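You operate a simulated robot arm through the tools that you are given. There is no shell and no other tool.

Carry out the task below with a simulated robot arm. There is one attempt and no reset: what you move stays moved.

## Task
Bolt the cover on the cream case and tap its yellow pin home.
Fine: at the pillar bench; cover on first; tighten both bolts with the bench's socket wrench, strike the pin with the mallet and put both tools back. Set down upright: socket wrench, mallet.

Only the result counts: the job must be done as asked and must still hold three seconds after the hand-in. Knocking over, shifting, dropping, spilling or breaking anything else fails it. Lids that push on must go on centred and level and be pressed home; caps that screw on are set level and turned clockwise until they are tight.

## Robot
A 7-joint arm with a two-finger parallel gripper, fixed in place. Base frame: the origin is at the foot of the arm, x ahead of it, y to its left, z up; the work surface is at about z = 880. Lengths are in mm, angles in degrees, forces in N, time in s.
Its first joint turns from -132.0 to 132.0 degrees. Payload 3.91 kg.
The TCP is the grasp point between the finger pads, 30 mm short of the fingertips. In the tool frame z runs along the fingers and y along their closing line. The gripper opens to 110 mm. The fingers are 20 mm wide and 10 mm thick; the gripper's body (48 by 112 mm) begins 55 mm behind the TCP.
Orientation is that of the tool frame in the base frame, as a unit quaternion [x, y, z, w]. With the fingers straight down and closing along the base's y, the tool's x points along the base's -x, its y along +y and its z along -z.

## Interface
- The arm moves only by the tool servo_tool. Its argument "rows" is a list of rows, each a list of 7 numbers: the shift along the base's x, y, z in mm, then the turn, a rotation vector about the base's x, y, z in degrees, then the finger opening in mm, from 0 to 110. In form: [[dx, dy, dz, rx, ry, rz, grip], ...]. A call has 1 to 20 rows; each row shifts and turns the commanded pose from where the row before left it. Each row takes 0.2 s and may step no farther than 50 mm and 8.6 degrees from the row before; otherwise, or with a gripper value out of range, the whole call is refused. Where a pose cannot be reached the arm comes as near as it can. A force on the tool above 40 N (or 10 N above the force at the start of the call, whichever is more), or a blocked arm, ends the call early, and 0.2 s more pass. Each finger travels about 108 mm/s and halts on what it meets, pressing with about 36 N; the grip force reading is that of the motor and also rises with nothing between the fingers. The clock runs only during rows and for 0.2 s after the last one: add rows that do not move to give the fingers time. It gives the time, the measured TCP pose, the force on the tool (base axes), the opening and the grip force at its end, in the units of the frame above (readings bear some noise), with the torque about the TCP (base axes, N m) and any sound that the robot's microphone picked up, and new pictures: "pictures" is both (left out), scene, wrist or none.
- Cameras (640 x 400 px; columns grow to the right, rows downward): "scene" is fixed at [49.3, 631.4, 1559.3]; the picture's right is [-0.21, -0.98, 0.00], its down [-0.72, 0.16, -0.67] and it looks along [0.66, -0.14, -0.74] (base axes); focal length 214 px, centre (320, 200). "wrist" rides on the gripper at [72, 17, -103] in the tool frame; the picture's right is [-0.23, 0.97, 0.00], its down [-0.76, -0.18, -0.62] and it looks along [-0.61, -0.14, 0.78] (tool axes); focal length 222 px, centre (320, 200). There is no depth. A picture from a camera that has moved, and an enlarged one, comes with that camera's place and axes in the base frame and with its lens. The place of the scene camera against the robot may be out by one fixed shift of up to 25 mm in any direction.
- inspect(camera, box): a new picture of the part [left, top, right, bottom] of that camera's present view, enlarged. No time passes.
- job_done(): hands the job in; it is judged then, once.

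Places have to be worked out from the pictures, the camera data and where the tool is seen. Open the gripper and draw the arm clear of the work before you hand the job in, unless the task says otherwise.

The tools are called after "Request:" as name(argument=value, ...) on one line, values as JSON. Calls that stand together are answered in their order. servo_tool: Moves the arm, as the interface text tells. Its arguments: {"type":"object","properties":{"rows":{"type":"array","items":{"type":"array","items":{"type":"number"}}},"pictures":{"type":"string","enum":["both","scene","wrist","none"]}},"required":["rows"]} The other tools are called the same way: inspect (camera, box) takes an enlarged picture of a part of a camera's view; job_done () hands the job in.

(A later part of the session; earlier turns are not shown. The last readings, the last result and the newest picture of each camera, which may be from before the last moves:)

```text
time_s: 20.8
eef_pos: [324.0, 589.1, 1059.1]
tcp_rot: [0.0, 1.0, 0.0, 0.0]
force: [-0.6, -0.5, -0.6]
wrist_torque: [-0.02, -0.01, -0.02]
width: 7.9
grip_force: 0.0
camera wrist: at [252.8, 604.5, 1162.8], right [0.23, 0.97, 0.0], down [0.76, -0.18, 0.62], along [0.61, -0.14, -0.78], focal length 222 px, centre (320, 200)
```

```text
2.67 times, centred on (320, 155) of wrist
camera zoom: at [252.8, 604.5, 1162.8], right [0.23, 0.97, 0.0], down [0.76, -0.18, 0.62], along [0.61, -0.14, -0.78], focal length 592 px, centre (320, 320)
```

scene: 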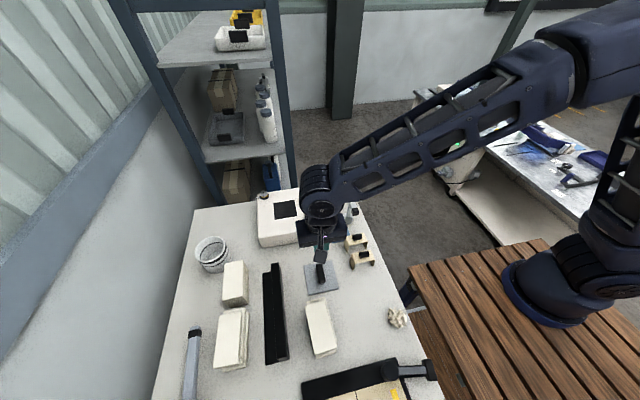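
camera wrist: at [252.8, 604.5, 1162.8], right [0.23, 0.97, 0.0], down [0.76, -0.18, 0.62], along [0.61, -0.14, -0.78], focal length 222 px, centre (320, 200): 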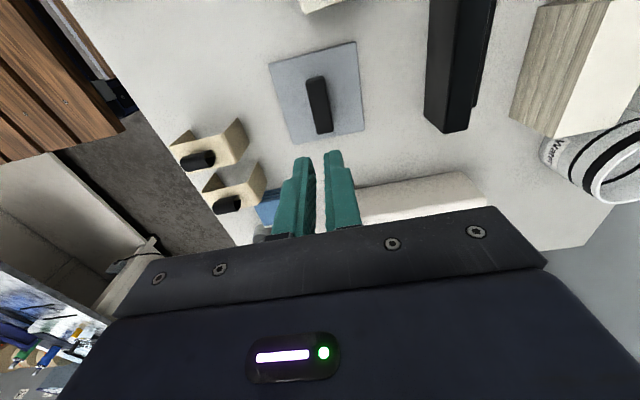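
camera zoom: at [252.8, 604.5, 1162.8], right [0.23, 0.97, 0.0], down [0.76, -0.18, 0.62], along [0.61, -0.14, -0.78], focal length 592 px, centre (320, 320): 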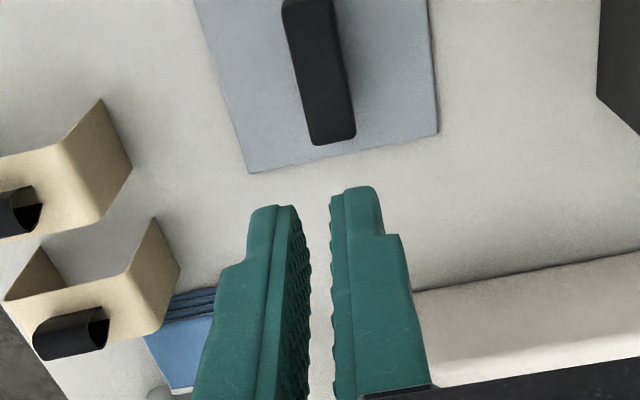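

The grip slipped off; the pads caught only the top of the handle, and the cover hasn't moved. I'll go back down until the tips nearly touch the plate and grip deeper.

Request:
servo_tool(rows=[[0, 0, 0, 0, 0, 0, 30], [0, 0, -40, 0, 0, 0, 50], [0, 0, -40, 0, 0, 0, 50], [0, 0, -40, 0, 0, 0, 50], [0, 0, -20, 0, 0, 0, 50], [0, 0, -3, 0, 0, 0, 50], [0, 0, -2, 0, 0, 0, 50], [0, 0, 0, 0, 0, 0, 50]], pictures="wrist")

Request:
inspect(camera="wrist", box=[200, 80, 440, 230])

```text
time_s: 22.6
eef_pos: [324.4, 590.8, 916.4]
tcp_rot: [0.0, 1.0, 0.001, 0.0]
force: [-1.3, -4.2, 22.9]
wrist_torque: [-0.42, 0.06, -0.01]
width: 50.5
grip_force: 0.1
camera wrist: at [252.6, 606.0, 1019.0], right [0.23, 0.97, 0.0], down [0.76, -0.18, 0.62], along [0.61, -0.14, -0.78], focal length 222 px, centre (320, 200)
```

wrist: 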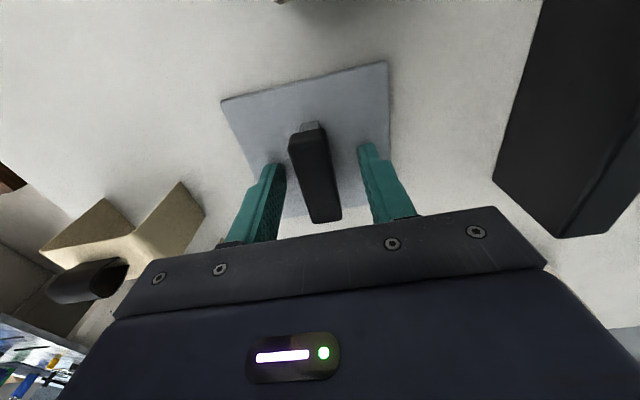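

```text
2.67 times, centred on (320, 155) of wrist
camera zoom: at [252.6, 606.0, 1019.0], right [0.23, 0.97, 0.0], down [0.76, -0.18, 0.62], along [0.61, -0.14, -0.78], focal length 592 px, centre (320, 320)
```

zoom: 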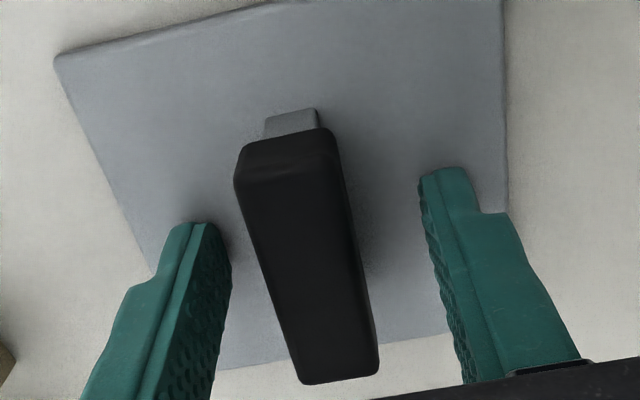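

The tips touch the plate at about TCP z=916.5. I'll raise 1 mm, grip fully, and test with a small slow lift.

Request:
servo_tool(rows=[[0, 0, 1.5, 0, 0, 0, 50], [0, -1, 0, 0, 0, 0, 20], [0, 0, 0, 0, 0, 0, 0], [0, 0, 0, 0, 0, 0, 0], [0, 0, 0, 0, 0, 0, 0]], pictures="wrist")

Request:
servo_tool(rows=[[0, 0, 1, 0, 0, 0, 0], [0, 0, 1, 0, 0, 0, 0], [0, 0, 2, 0, 0, 0, 0], [0, 0, 2, 0, 0, 0, 0]], pictures="wrist")

Request:
inspect(camera="wrist", box=[200, 80, 440, 230])

```text
time_s: 23.8
eef_pos: [323.4, 588.9, 915.8]
tcp_rot: [0.0, 1.0, 0.0, 0.0]
force: [-0.1, 0.0, 0.4]
wrist_torque: [0.0, -0.01, 0.02]
width: 19.6
grip_force: 36.3
camera wrist: at [252.7, 605.4, 1019.2], right [0.23, 0.97, 0.0], down [0.76, -0.18, 0.62], along [0.61, -0.14, -0.78], focal length 222 px, centre (320, 200)
```

wrist: 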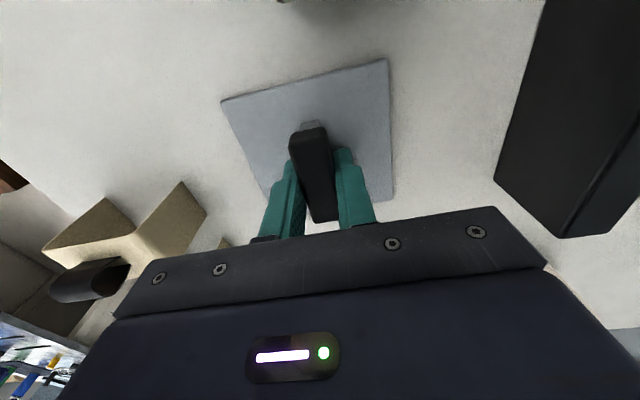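

```text
time_s: 24.8
eef_pos: [323.3, 588.1, 922.7]
tcp_rot: [-0.001, 1.0, 0.001, 0.0]
force: [0.4, -0.2, -0.9]
wrist_torque: [-0.01, -0.05, 0.0]
width: 19.7
grip_force: 36.2
camera wrist: at [252.4, 605.2, 1025.6], right [0.23, 0.97, 0.0], down [0.76, -0.18, 0.62], along [0.61, -0.14, -0.78], focal length 222 px, centre (320, 200)
```

wrist: 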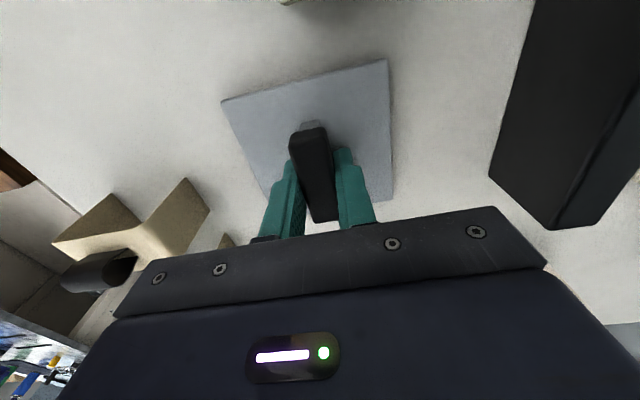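

```text
2.67 times, centred on (320, 155) of wrist
camera zoom: at [252.4, 605.2, 1025.6], right [0.23, 0.97, 0.0], down [0.76, -0.18, 0.62], along [0.61, -0.14, -0.78], focal length 592 px, centre (320, 320)
```

zoom: 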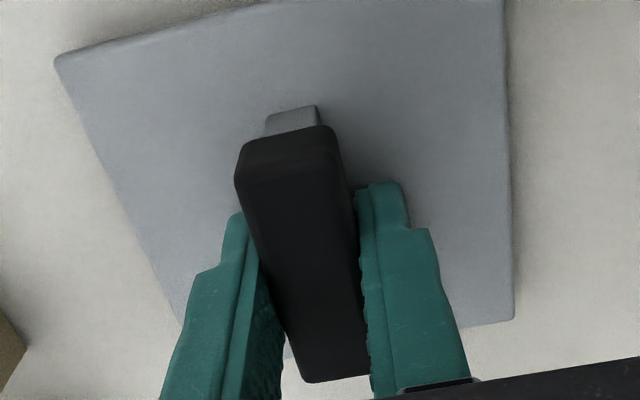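

The cover is lifting with the gripper: its place in the wrist view stays fixed while the bench recedes. I'll keep lifting slowly.

Request:
servo_tool(rows=[[0, 0, 5, 0, 0, 0, 0], [0, 0, 8, 0, 0, 0, 0], [0, 0, 10, 0, 0, 0, 0], [0, 0, 12, 0, 0, 0, 0], [0, 0, 15, 0, 0, 0, 0], [0, 0, 20, 0, 0, 0, 0], [0, 0, 20, 0, 0, 0, 0], [0, 0, 20, 0, 0, 0, 0], [0, 0, 10, 0, 0, 0, 0], [0, 0, 5, 0, 0, 0, 0]])

Request:
inspect(camera="wrist", box=[200, 80, 440, 230])

```text
time_s: 27.0
eef_pos: [323.7, 588.5, 1046.7]
tcp_rot: [0.0, 1.0, 0.0, 0.0]
force: [-0.6, -0.1, -1.6]
wrist_torque: [-0.01, 0.02, 0.05]
width: 19.7
grip_force: 36.4
camera wrist: at [253.0, 604.5, 1150.3], right [0.23, 0.97, 0.0], down [0.76, -0.18, 0.62], along [0.61, -0.14, -0.78], focal length 222 px, centre (320, 200)
```

scene: 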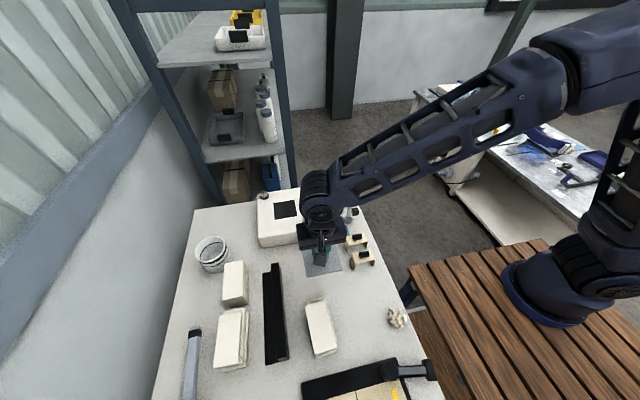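
wrist: 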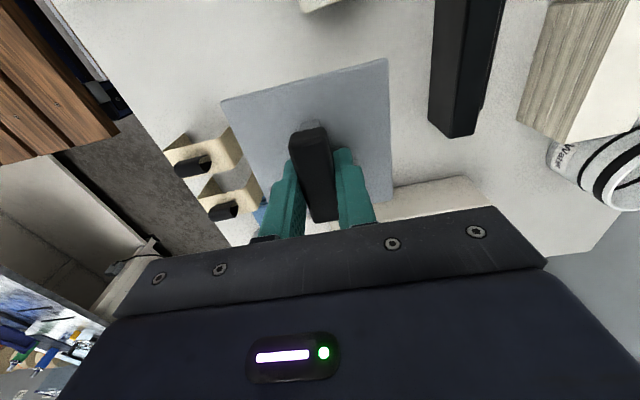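

```text
2.67 times, centred on (320, 155) of wrist
camera zoom: at [253.0, 604.5, 1150.3], right [0.23, 0.97, 0.0], down [0.76, -0.18, 0.62], along [0.61, -0.14, -0.78], focal length 592 px, centre (320, 320)
```

zoom: 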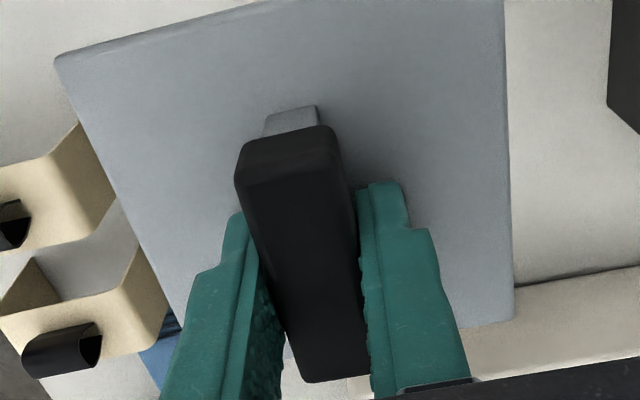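

The cover is held level. Before placing it I'll look at the opening from beside the case, where the held plate doesn't block the view, to refine the target centre.

Request:
servo_tool(rows=[[20, -5, 15, 0, 0, 0, 0], [30, -8, 15, 0, 0, 0, 0], [35, -8, 13, 0, 0, 0, 0], [35, -9, 10, 0, 0, 0, 0], [35, -9, 0, 0, 0, 0, 0], [25, -6, 0, 0, 0, 0, 0], [16, -3.5, 0, 0, 0, 0, 0], [0, 0, 0, 0, 0, 0, 0], [0, 0, 0, 0, 0, 0, 0]])

Request:
inspect(camera="wrist", box=[380, 60, 540, 160])

Request:
inspect(camera="wrist", box=[200, 80, 440, 230])

```text
time_s: 29.0
eef_pos: [520.9, 542.2, 1101.9]
tcp_rot: [0.0, 1.0, -0.001, 0.0]
force: [0.0, 0.2, -0.9]
wrist_torque: [-0.01, 0.0, -0.04]
width: 19.4
grip_force: 35.7
camera wrist: at [450.3, 557.9, 1204.5], right [0.23, 0.97, 0.0], down [0.76, -0.18, 0.62], along [0.61, -0.14, -0.78], focal length 222 px, centre (320, 200)
```

scene: 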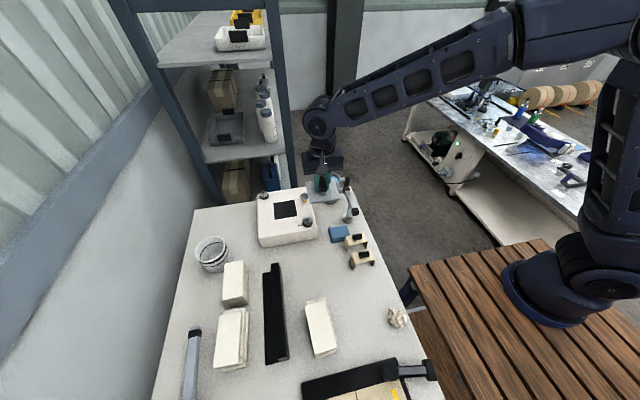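
wrist: 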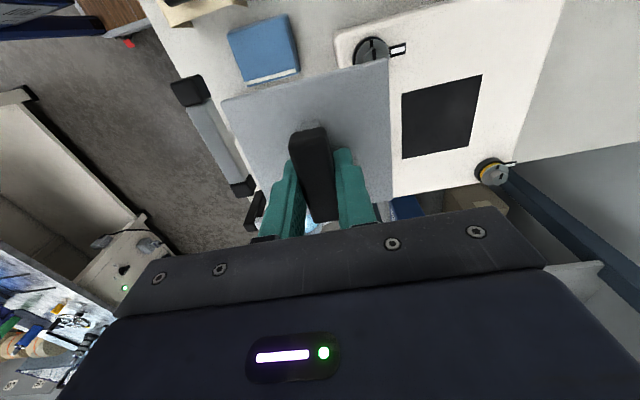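

```text
4.00 times, centred on (460, 110) of wrist
camera zoom: at [450.3, 557.9, 1204.5], right [0.23, 0.97, 0.0], down [0.76, -0.18, 0.62], along [0.61, -0.14, -0.78], focal length 888 px, centre (-240, 560)
```

zoom: 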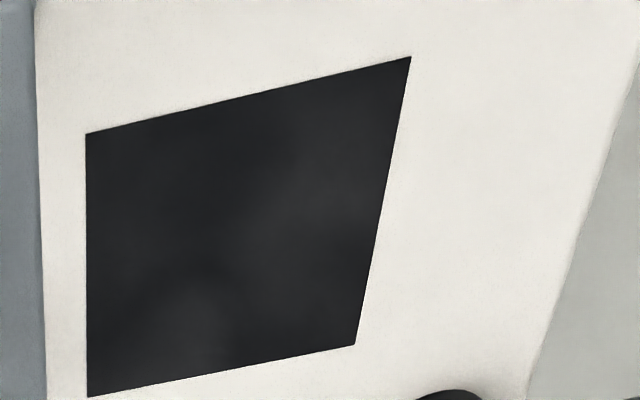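

```text
2.67 times, centred on (320, 155) of wrist
camera zoom: at [450.3, 557.9, 1204.5], right [0.23, 0.97, 0.0], down [0.76, -0.18, 0.62], along [0.61, -0.14, -0.78], focal length 592 px, centre (320, 320)
```

zoom: 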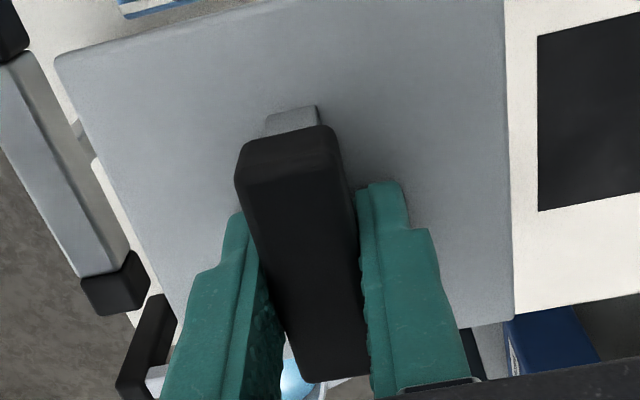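

The opening centre refines to about (567.5, 668) at z≈951, and the plate centre sits about 1.5 mm behind the TCP in x. I'll move over it and stop just above.

Request:
servo_tool(rows=[[12, 30, 0, 0, 0, 0, 0], [14, 36, 0, 0, 0, 0, 0], [14, 36, 0, 0, 0, 0, 0], [8, 23.5, -10, 0, 0, 0, 0], [0, 0, -30, 0, 0, 0, 0], [0, 0, -30, 0, 0, 0, 0], [0, 0, -15, 0, 0, 0, 0], [0, 0, 0, 0, 0, 0, 0], [0, 0, 0, 0, 0, 0, 0]])

Request:
inspect(camera="wrist", box=[200, 60, 440, 230])

Request:
inspect(camera="scene", box=[230, 170, 350, 250])

```text
time_s: 31.0
eef_pos: [567.4, 665.5, 1017.8]
tcp_rot: [0.0, 1.0, 0.0, 0.0]
force: [0.9, 0.6, -2.1]
wrist_torque: [0.02, -0.03, 0.0]
width: 19.6
grip_force: 35.7
camera wrist: at [497.0, 681.7, 1120.8], right [0.23, 0.97, 0.0], down [0.76, -0.18, 0.62], along [0.61, -0.14, -0.78], focal length 222 px, centre (320, 200)
```

scene: 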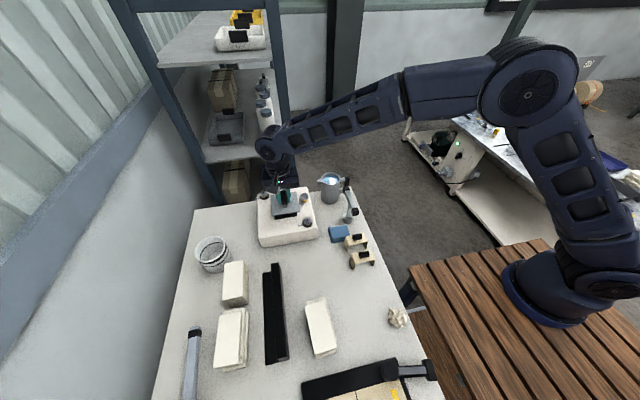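
wrist: 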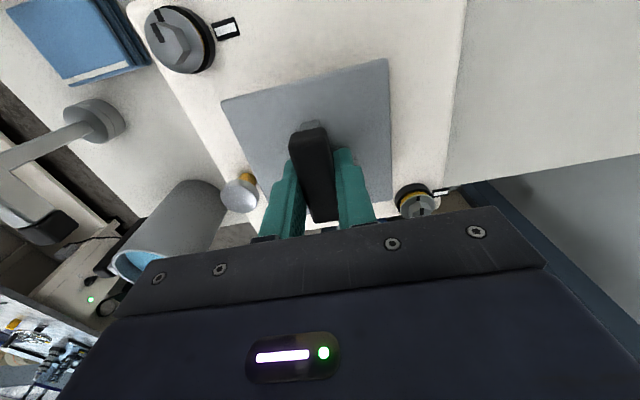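

```text
2.35 times, centred on (320, 145) of wrist
camera zoom: at [497.0, 681.7, 1120.8], right [0.23, 0.97, 0.0], down [0.76, -0.18, 0.62], along [0.61, -0.14, -0.78], focal length 523 px, centre (320, 329)
```

zoom: 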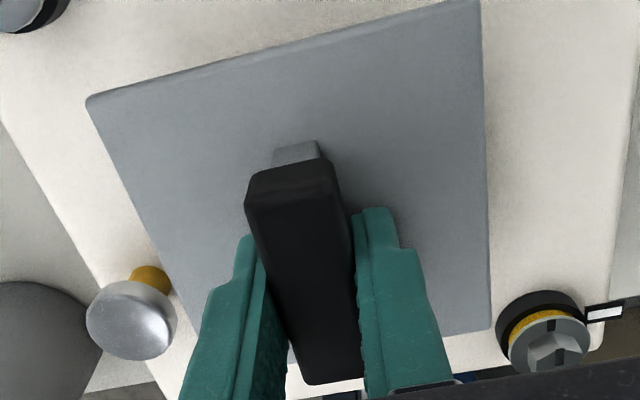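

```text
5.00 times, centred on (290, 210) of scene
camera zoom: at [49.3, 631.4, 1559.3], right [-0.21, -0.98, 0.0], down [-0.72, 0.16, -0.67], along [0.66, -0.14, -0.74], focal length 1072 px, centre (470, 150)
```

zoom: 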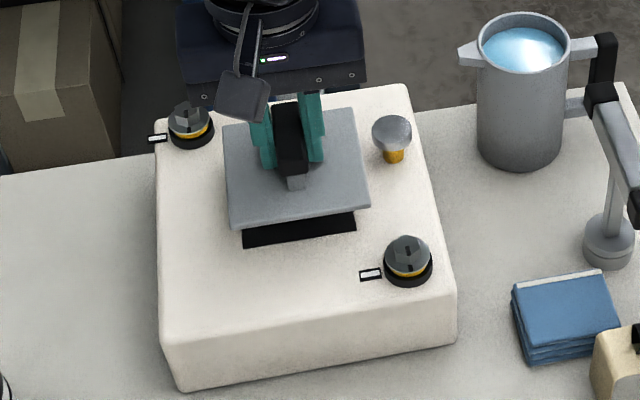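

The cover hovers over the opening. I'll take another pose reading to average out noise before lowering.

Request:
servo_tool(rows=[[0, 0, 0, 0, 0, 0, 0]], pictures="none")

Request:
servo_tool(rows=[[0, 0, 0, 0, 0, 0, 0]], pictures="none")

Request:
servo_tool(rows=[[0, 0, 0, 0, 0, 0, 0]], pictures="none")

```text
time_s: 31.4
eef_pos: [567.0, 666.1, 1017.6]
tcp_rot: [0.0, 1.0, 0.001, 0.0]
force: [0.5, 0.1, -1.8]
wrist_torque: [0.0, -0.01, 0.01]
width: 19.5
grip_force: 36.1
```

```text
time_s: 31.8
eef_pos: [568.7, 665.9, 1017.0]
tcp_rot: [0.0, 1.0, 0.0, 0.0]
force: [0.0, -0.1, -2.2]
wrist_torque: [0.02, 0.01, -0.01]
width: 19.3
grip_force: 35.9
```

```text
time_s: 32.2
eef_pos: [567.3, 666.1, 1017.7]
tcp_rot: [0.0, 1.0, 0.0, 0.0]
force: [0.5, -0.4, -2.1]
wrist_torque: [0.0, -0.04, 0.0]
width: 19.4
grip_force: 36.3
```

Averaged TCP is (567.6, 665.9), so I'll shift about +2, +2.5 and lower to a few millimetres above the case, then check alignment in the scene view.

Request:
servo_tool(rows=[[2, 2.5, -8, 0, 0, 0, 0], [0, 0, -10, 0, 0, 0, 0], [0, 0, -6, 0, 0, 0, 0], [0, 0, 0, 0, 0, 0, 0]])

Request:
inspect(camera="scene", box=[260, 185, 310, 217])

Request:
inspect(camera="scene", box=[240, 170, 340, 235])

Request:
inspect(camera="wrist", box=[200, 60, 440, 230])

```text
time_s: 33.2
eef_pos: [569.9, 668.3, 992.7]
tcp_rot: [0.001, 1.0, 0.001, 0.0]
force: [0.0, -0.2, -1.6]
wrist_torque: [0.0, -0.02, -0.01]
width: 19.4
grip_force: 35.9
camera wrist: at [499.0, 683.7, 1095.8], right [0.23, 0.97, 0.0], down [0.76, -0.18, 0.62], along [0.61, -0.14, -0.78], focal length 222 px, centre (320, 200)
```

scene: 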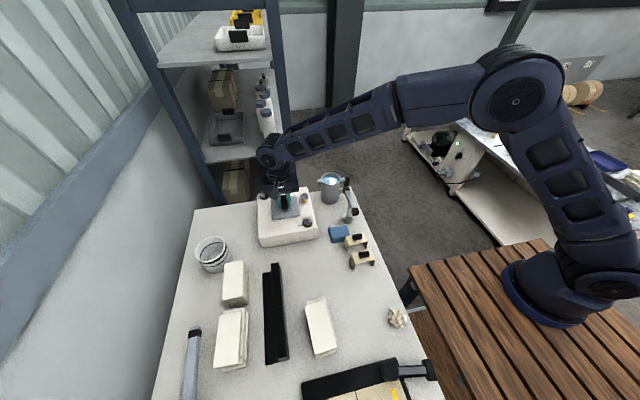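
wrist: 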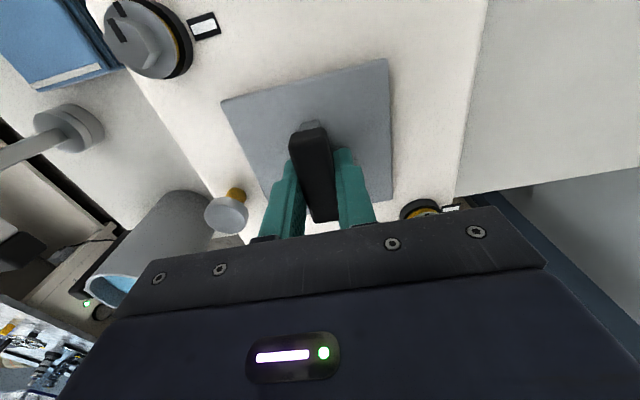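

```text
12.50 times, centred on (285, 201) of scene
camera zoom: at [49.3, 631.4, 1559.3], right [-0.21, -0.98, 0.0], down [-0.72, 0.16, -0.67], along [0.66, -0.14, -0.74], focal length 2681 px, centre (758, 188)
```

zoom: 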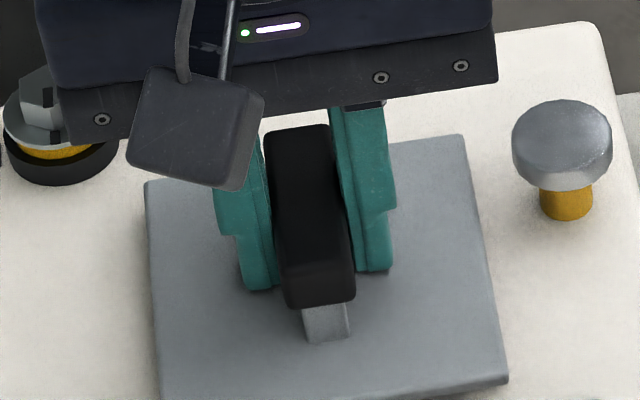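

```text
6.15 times, centred on (290, 202) of scene
camera zoom: at [49.3, 631.4, 1559.3], right [-0.21, -0.98, 0.0], down [-0.72, 0.16, -0.67], along [0.66, -0.14, -0.74], focal length 1320 px, centre (505, 185)
```

zoom: 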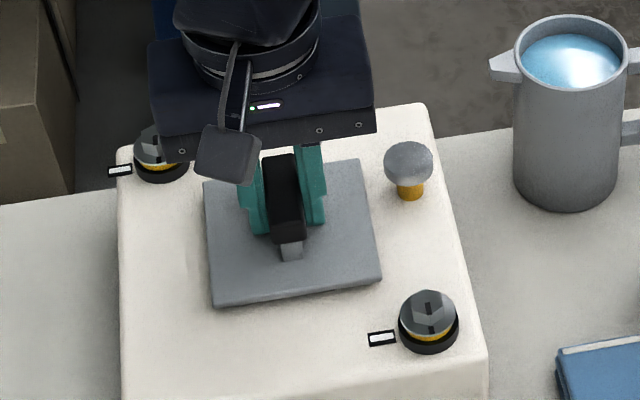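

```text
2.35 times, centred on (320, 145) of wrist
camera zoom: at [499.0, 683.7, 1095.8], right [0.23, 0.97, 0.0], down [0.76, -0.18, 0.62], along [0.61, -0.14, -0.78], focal length 523 px, centre (320, 329)
```

zoom: 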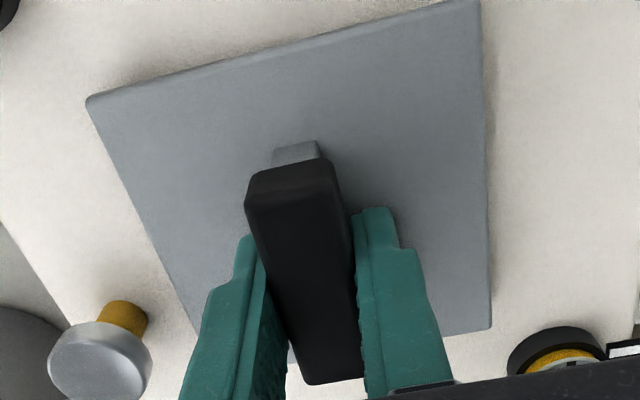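

The alignment agrees within about 1–2 mm. I'll lower gently to contact.

Request:
servo_tool(rows=[[0, 0, -1, 0, 0, 0, 0], [0, 0, -1, 0, 0, 0, 0], [0, 0, -1, 0, 0, 0, 0], [0, 0, -1, 0, 0, 0, 0], [0, 0, 0, 0, 0, 0, 0]], pictures="none")

Request:
servo_tool(rows=[[0, 0, -1, 0, 0, 0, 0], [0, 0, -1, 0, 0, 0, 0], [0, 0, 0, 0, 0, 0, 0]])

Request:
inspect(camera="scene", box=[240, 170, 340, 235])

```text
time_s: 34.4
eef_pos: [568.7, 669.2, 990.8]
tcp_rot: [0.0, 1.0, 0.001, 0.001]
force: [0.7, -1.0, 25.1]
wrist_torque: [-0.13, 0.15, -0.01]
width: 19.7
grip_force: 36.1
```

```text
time_s: 35.0
eef_pos: [569.2, 667.3, 990.9]
tcp_rot: [0.001, 1.0, 0.001, 0.001]
force: [-8.5, -10.4, 7.6]
wrist_torque: [-0.41, 0.43, 0.01]
width: 19.4
grip_force: 35.9
stopped in row 2: the force on the tool passed its limit at 42 N (the readings are from after the stop); the commanded pose is now the measured one
camera wrist: at [499.0, 684.0, 1092.9], right [0.23, 0.97, 0.0], down [0.76, -0.18, 0.62], along [0.61, -0.14, -0.78], focal length 222 px, centre (320, 200)
```

scene: 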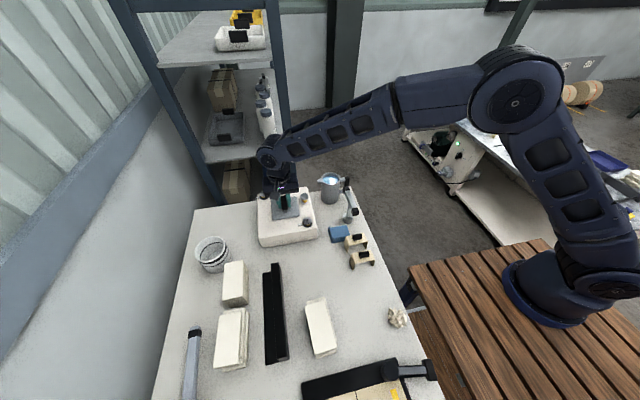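
wrist: 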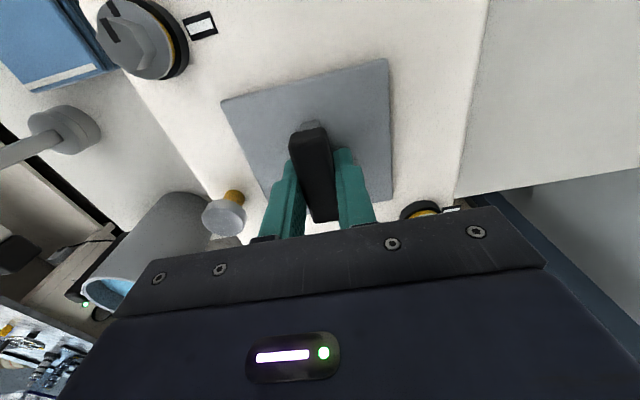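

```text
6.15 times, centred on (290, 202) of scene
camera zoom: at [49.3, 631.4, 1559.3], right [-0.21, -0.98, 0.0], down [-0.72, 0.16, -0.67], along [0.66, -0.14, -0.74], focal length 1320 px, centre (505, 185)
```

zoom: 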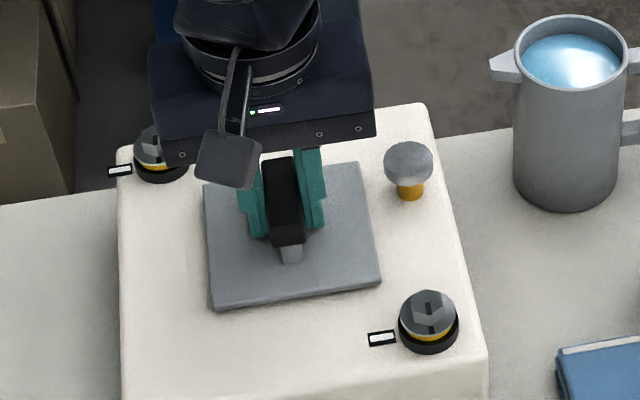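

Contact came at TCP z≈991. I'll zoom into the front edge to see whether the plate sits flush or leaves a gap.

Request:
inspect(camera="scene", box=[268, 205, 304, 225])

Request:
inspect(camera="wrist", box=[205, 50, 405, 175])

```text
16.00 times, centred on (286, 215) of scene
camera zoom: at [49.3, 631.4, 1559.3], right [-0.21, -0.98, 0.0], down [-0.72, 0.16, -0.67], along [0.66, -0.14, -0.74], focal length 3432 px, centre (864, -40)
```

zoom: 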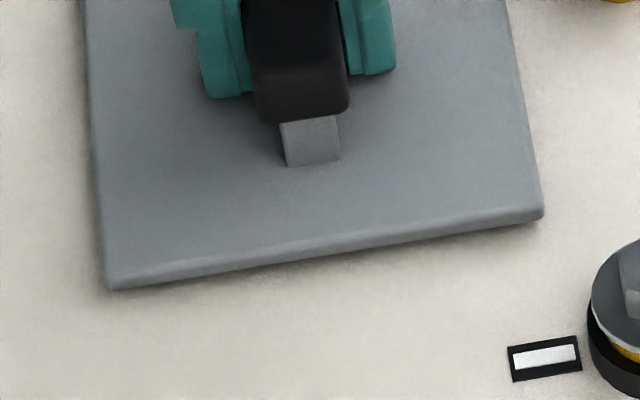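

```text
3.20 times, centred on (305, 112) of wrist
camera zoom: at [499.0, 684.0, 1092.9], right [0.23, 0.97, 0.0], down [0.76, -0.18, 0.62], along [0.61, -0.14, -0.78], focal length 711 px, centre (368, 480)
```

zoom: 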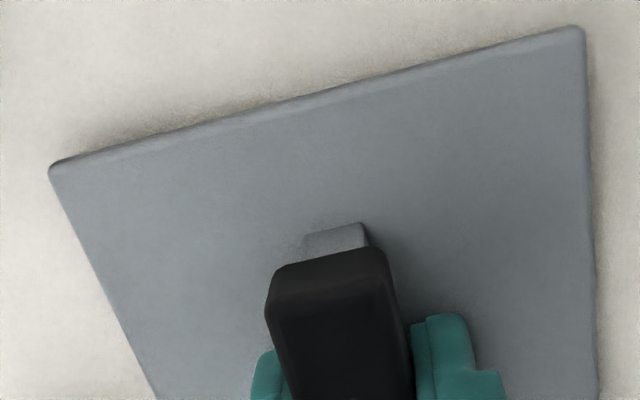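

The plate looks flush on the case. I'll open the fingers, rise, and check.

Request:
servo_tool(rows=[[0, 0, 0, 0, 0, 0, 20], [0, 0, 0, 0, 0, 0, 30], [0, 0, 0, 0, 0, 0, 45], [0, 0, 0, 0, 0, 0, 45]], pictures="none")

Request:
servo_tool(rows=[[0, 0, 10, 0, 0, 0, 45], [0, 0, 25, 0, 0, 0, 45], [0, 0, 40, 0, 0, 0, 60], [0, 0, 40, 0, 0, 0, 80], [-40, 0, 30, 0, 0, 0, 80], [-20, -10, 30, 0, 0, 0, 80], [0, 0, 0, 0, 0, 0, 80]])

Request:
inspect(camera="scene", box=[240, 170, 340, 235])

Request:
inspect(camera="wrist", box=[230, 50, 470, 200])

```text
time_s: 36.0
eef_pos: [570.6, 668.9, 989.8]
tcp_rot: [0.001, 1.0, 0.002, 0.001]
force: [0.4, 5.9, 15.3]
wrist_torque: [0.0, 0.06, -0.03]
width: 42.7
grip_force: 0.0
```

```text
time_s: 37.6
eef_pos: [510.5, 661.8, 1159.8]
tcp_rot: [0.001, 1.0, 0.001, 0.001]
force: [0.8, 0.6, -0.3]
wrist_torque: [-0.01, -0.03, 0.0]
width: 80.2
grip_force: 0.1
camera wrist: at [439.1, 677.0, 1263.8], right [0.23, 0.97, 0.0], down [0.76, -0.18, 0.62], along [0.61, -0.14, -0.78], focal length 222 px, centre (320, 200)
```

scene: 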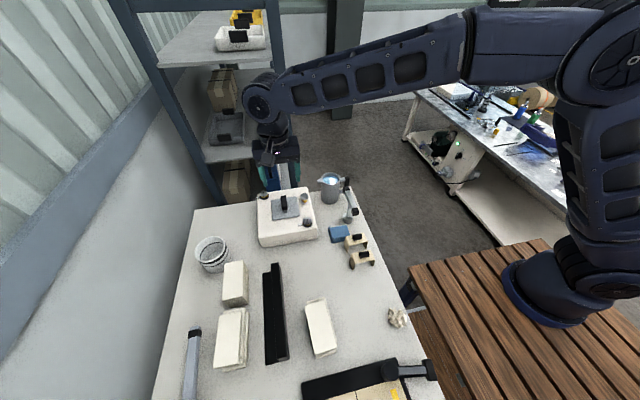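
wrist: 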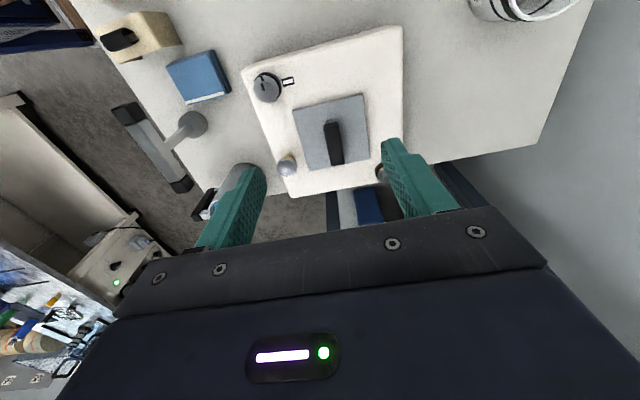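

```text
6.15 times, centred on (290, 202) of scene
camera zoom: at [49.3, 631.4, 1559.3], right [-0.21, -0.98, 0.0], down [-0.72, 0.16, -0.67], along [0.66, -0.14, -0.74], focal length 1320 px, centre (505, 185)
```

zoom: 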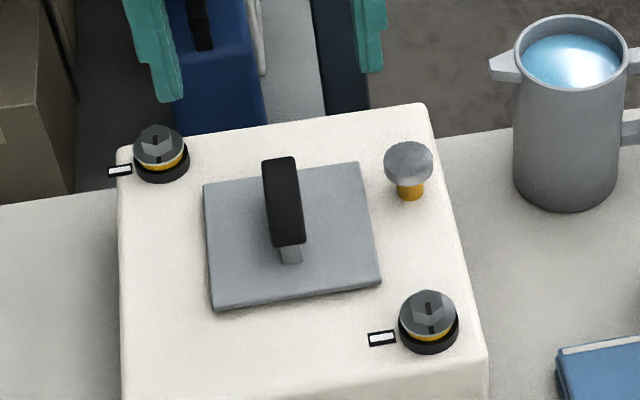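

```text
2.67 times, centred on (350, 125) of wrist
camera zoom: at [439.1, 677.0, 1263.8], right [0.23, 0.97, 0.0], down [0.76, -0.18, 0.62], along [0.61, -0.14, -0.78], focal length 592 px, centre (240, 400)
```

zoom: 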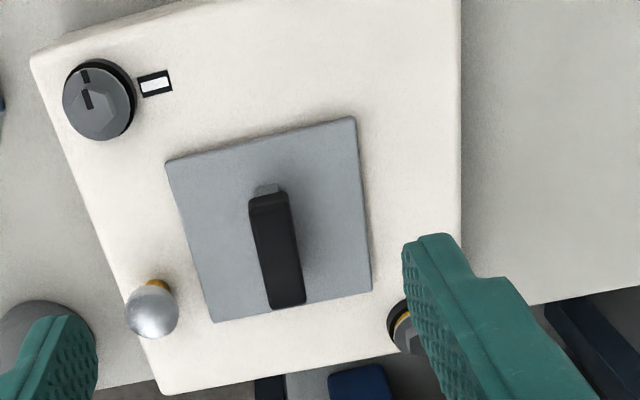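

The cover sits centred on the opening at about (567, 667) and level. Next is the socket wrench: I'll hover near it for an accurate fix on the bar.

Request:
servo_tool(rows=[[0, -40, 0, 0, 0, 0, 80], [0, -45, 0, 0, 0, 0, 80], [0, -45, 0, 0, 0, 0, 80], [0, -45, -10, 0, 0, 0, 80], [-10, -45, -15, 0, 0, 0, 80], [0, -4, -25, 0, 0, 0, 80], [0, 0, 0, 0, 0, 0, 80], [0, 0, 0, 0, 0, 0, 80]])

Request:
inspect(camera="wrist", box=[220, 60, 420, 210])

Request:
inspect(camera="scene", box=[320, 165, 380, 225])

```text
time_s: 39.4
eef_pos: [499.8, 436.0, 1114.3]
tcp_rot: [0.001, 1.0, 0.002, 0.001]
force: [0.5, 0.8, 0.7]
wrist_torque: [0.02, -0.02, -0.04]
width: 80.0
grip_force: 0.1
camera wrist: at [429.4, 451.6, 1216.7], right [0.23, 0.97, 0.0], down [0.76, -0.18, 0.62], along [0.61, -0.14, -0.78], focal length 222 px, centre (320, 200)
```

scene: 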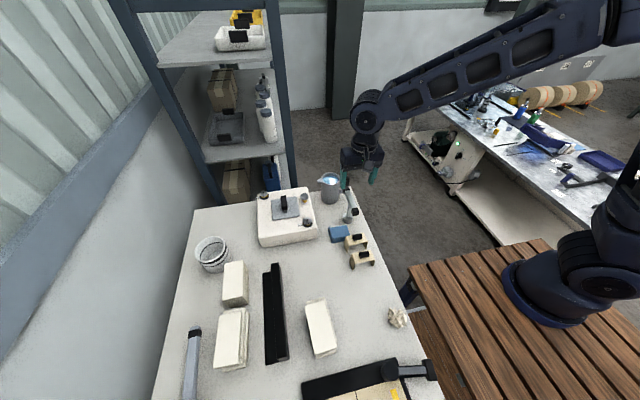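
wrist: 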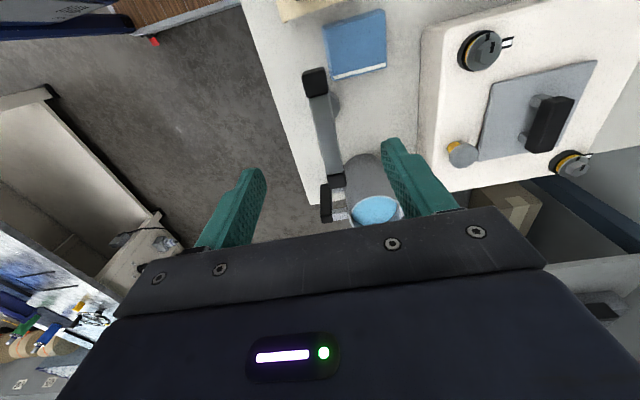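

```text
2.67 times, centred on (320, 135) of wrist
camera zoom: at [429.4, 451.6, 1216.7], right [0.23, 0.97, 0.0], down [0.76, -0.18, 0.62], along [0.61, -0.14, -0.78], focal length 592 px, centre (320, 373)
```

zoom: 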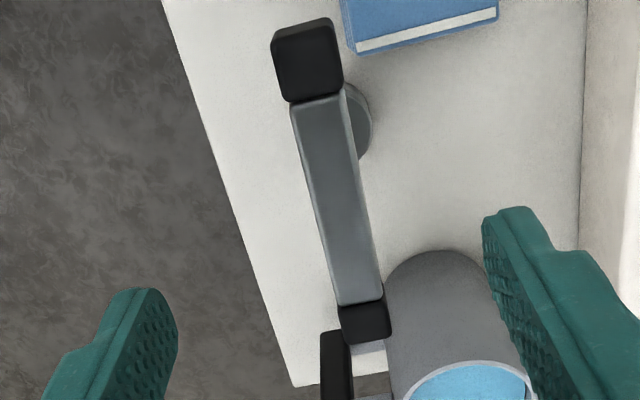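

```text
6.67 times, centred on (350, 195) of scene
camera zoom: at [49.3, 631.4, 1559.3], right [-0.21, -0.98, 0.0], down [-0.72, 0.16, -0.67], along [0.66, -0.14, -0.74], focal length 1430 px, centre (120, 233)
```

zoom: 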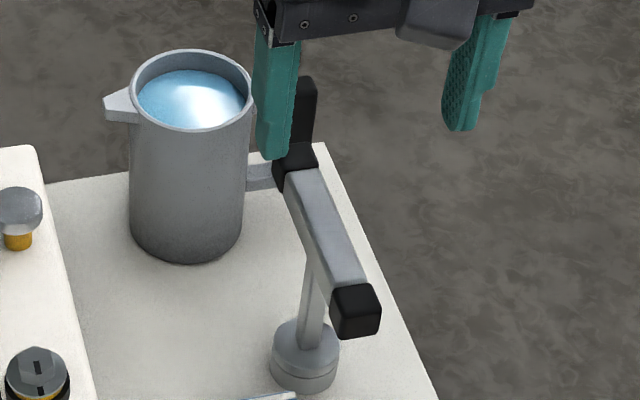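

The wrench bar runs along x at y≈437, with its mid near x≈527 and its top near z≈988. I'll descend with the fingers straddling it and grip.

Request:
servo_tool(rows=[[27, 1.3, -14, 0, 0, 0, 70], [0, 0, -40, 0, 0, 0, 60], [0, 0, -40, 0, 0, 0, 60], [0, 0, -20, 0, 0, 0, 60], [0, 0, -20, 0, 0, 0, 60], [0, 0, 0, 0, 0, 0, 60], [0, 0, 0, 0, 0, 0, 60]])

Request:
inspect(camera="wrist", box=[220, 60, 420, 230])

Request:
inspect(camera="scene", box=[320, 165, 380, 225])

```text
time_s: 41.0
eef_pos: [525.7, 437.2, 978.6]
tcp_rot: [0.001, 1.0, 0.002, 0.001]
force: [-0.9, 0.3, 0.0]
wrist_torque: [-0.03, 0.0, -0.01]
width: 60.0
grip_force: 0.0
camera wrist: at [455.0, 452.6, 1082.4], right [0.23, 0.97, 0.0], down [0.76, -0.18, 0.62], along [0.61, -0.14, -0.78], focal length 222 px, centre (320, 200)
```

scene: 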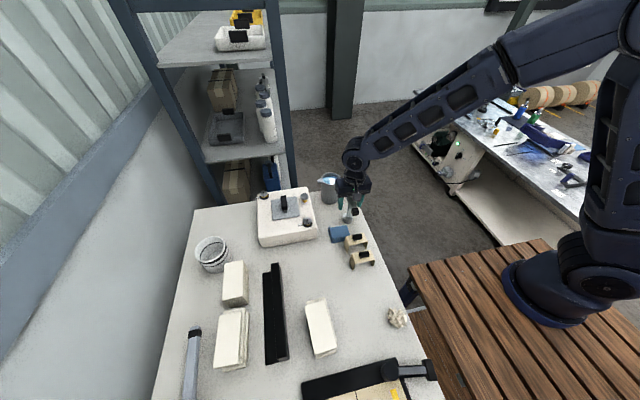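
wrist: 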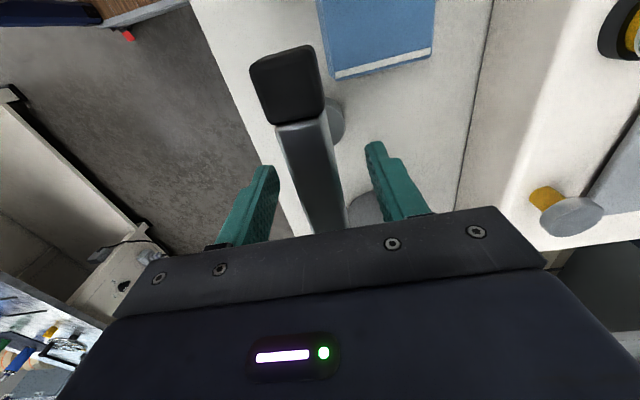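

```text
2.35 times, centred on (320, 145) of wrist
camera zoom: at [455.0, 452.6, 1082.4], right [0.23, 0.97, 0.0], down [0.76, -0.18, 0.62], along [0.61, -0.14, -0.78], focal length 523 px, centre (320, 329)
```

zoom: 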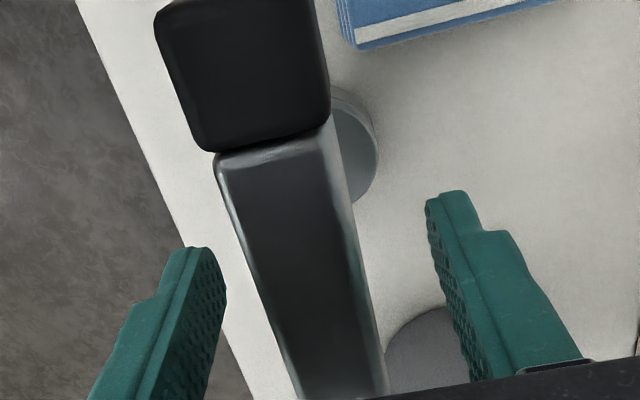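

```text
6.67 times, centred on (350, 195) of scene
camera zoom: at [49.3, 631.4, 1559.3], right [-0.21, -0.98, 0.0], down [-0.72, 0.16, -0.67], along [0.66, -0.14, -0.74], focal length 1430 px, centre (120, 233)
```

zoom: 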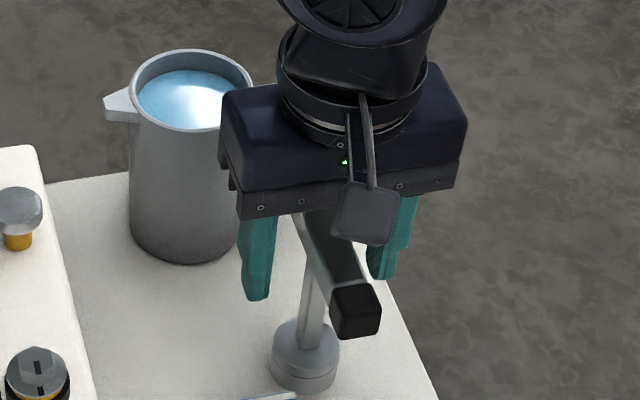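

Comparing views, the bar centre is probably at z≈992, higher than I assumed. I'll raise the TCP about 13 mm so the pads grip the bar squarely, then close.

Request:
servo_tool(rows=[[0, 0, 12, 0, 0, 0, 60], [0, 0, 0, 0, 0, 0, 35], [0, 0, 0, 0, 0, 0, 10], [0, 0, 0, 0, 0, 0, 0], [0, 0, 0, 0, 0, 0, 0]])

Request:
inspect(camera="wrist", box=[220, 60, 420, 230])

Request:
inspect(camera="scene", box=[320, 165, 380, 225])

```text
time_s: 42.2
eef_pos: [526.7, 436.1, 990.0]
tcp_rot: [0.001, 1.0, 0.001, 0.0]
force: [-0.3, 0.5, 0.0]
wrist_torque: [0.03, 0.01, -0.03]
width: 20.0
grip_force: 35.8
camera wrist: at [455.5, 452.6, 1094.0], right [0.23, 0.97, 0.0], down [0.76, -0.18, 0.62], along [0.61, -0.14, -0.78], focal length 222 px, centre (320, 200)
```

scene: 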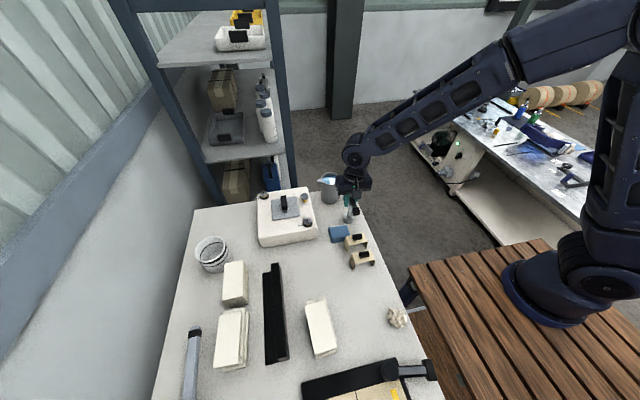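
wrist: 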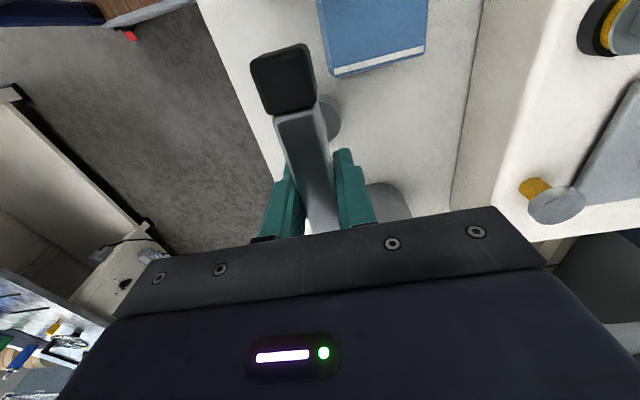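

```text
2.35 times, centred on (320, 145) of wrist
camera zoom: at [455.5, 452.6, 1094.0], right [0.23, 0.97, 0.0], down [0.76, -0.18, 0.62], along [0.61, -0.14, -0.78], focal length 523 px, centre (320, 329)
```

zoom: 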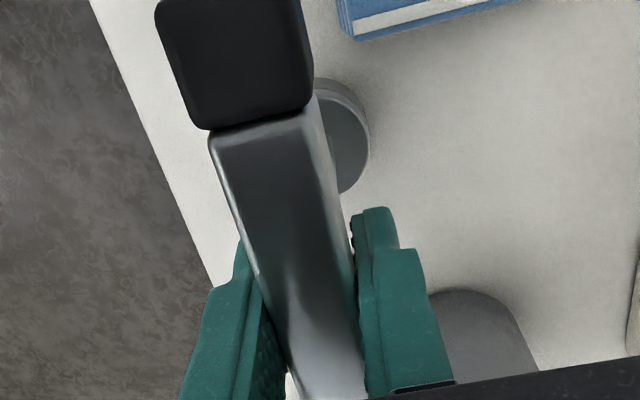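

```text
6.67 times, centred on (350, 195) of scene
camera zoom: at [49.3, 631.4, 1559.3], right [-0.21, -0.98, 0.0], down [-0.72, 0.16, -0.67], along [0.66, -0.14, -0.74], focal length 1430 px, centre (120, 233)
```

zoom: 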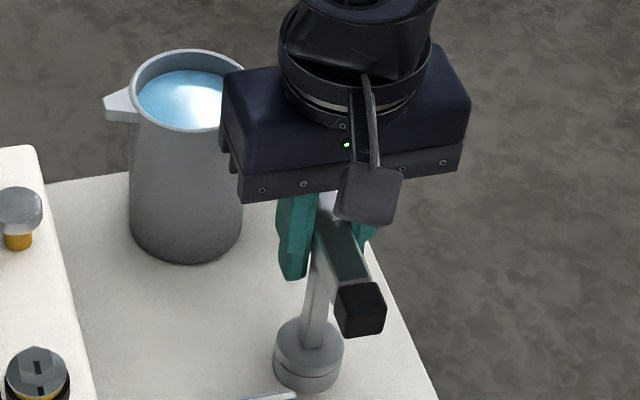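

The wrench is gripped (20 mm wide). I'll lift it slowly and check that it comes up upright.

Request:
servo_tool(rows=[[0, 0, 2, 0, 0, 0, 0], [0, 0, 4, 0, 0, 0, 0], [0, 0, 8, 0, 0, 0, 0], [0, 0, 15, 0, 0, 0, 0], [0, 0, 20, 0, 0, 0, 0], [0, 0, 30, 0, 0, 0, 0], [0, 0, 30, 0, 0, 0, 0], [0, 0, 30, 0, 0, 0, 0], [0, 0, 20, 0, 0, 0, 0], [0, 0, 0, 0, 0, 0, 0]])

Request:
inspect(camera="scene", box=[300, 145, 380, 225])

Request:
inspect(camera="wrist", box=[220, 40, 460, 230])

```text
time_s: 44.4
eef_pos: [528.9, 435.3, 1152.0]
tcp_rot: [0.001, 1.0, 0.002, 0.001]
force: [0.2, 0.2, -2.9]
wrist_torque: [0.01, -0.01, 0.02]
width: 19.6
grip_force: 36.0
camera wrist: at [457.5, 451.8, 1254.6], right [0.23, 0.97, 0.0], down [0.76, -0.18, 0.62], along [0.61, -0.14, -0.78], focal length 222 px, centre (320, 200)
```

scene: 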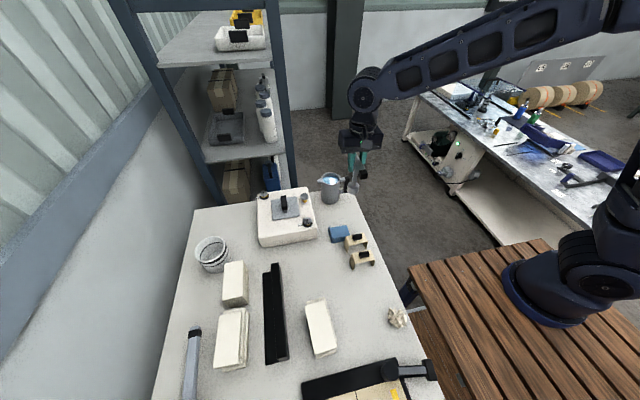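
wrist: 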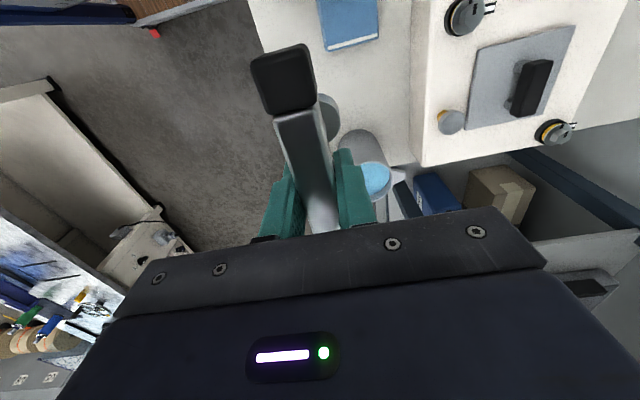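

```text
5.00 times, centred on (340, 185) of scene
camera zoom: at [49.3, 631.4, 1559.3], right [-0.21, -0.98, 0.0], down [-0.72, 0.16, -0.67], along [0.66, -0.14, -0.74], focal length 1072 px, centre (220, 275)
```

zoom: 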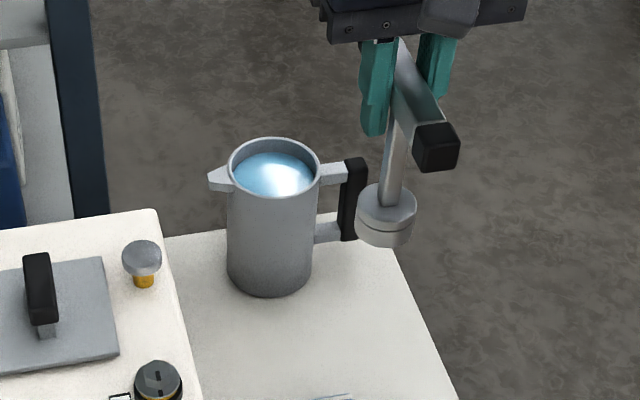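

```text
2.11 times, centred on (340, 135) of wrist
camera zoom: at [457.5, 451.8, 1254.6], right [0.23, 0.97, 0.0], down [0.76, -0.18, 0.62], along [0.61, -0.14, -0.78], focal length 468 px, centre (278, 337)
```

zoom: 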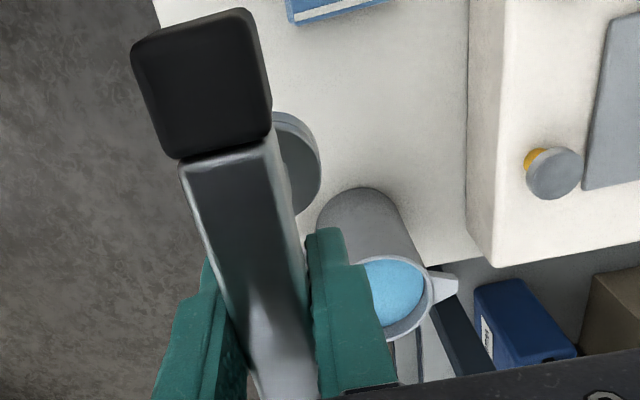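

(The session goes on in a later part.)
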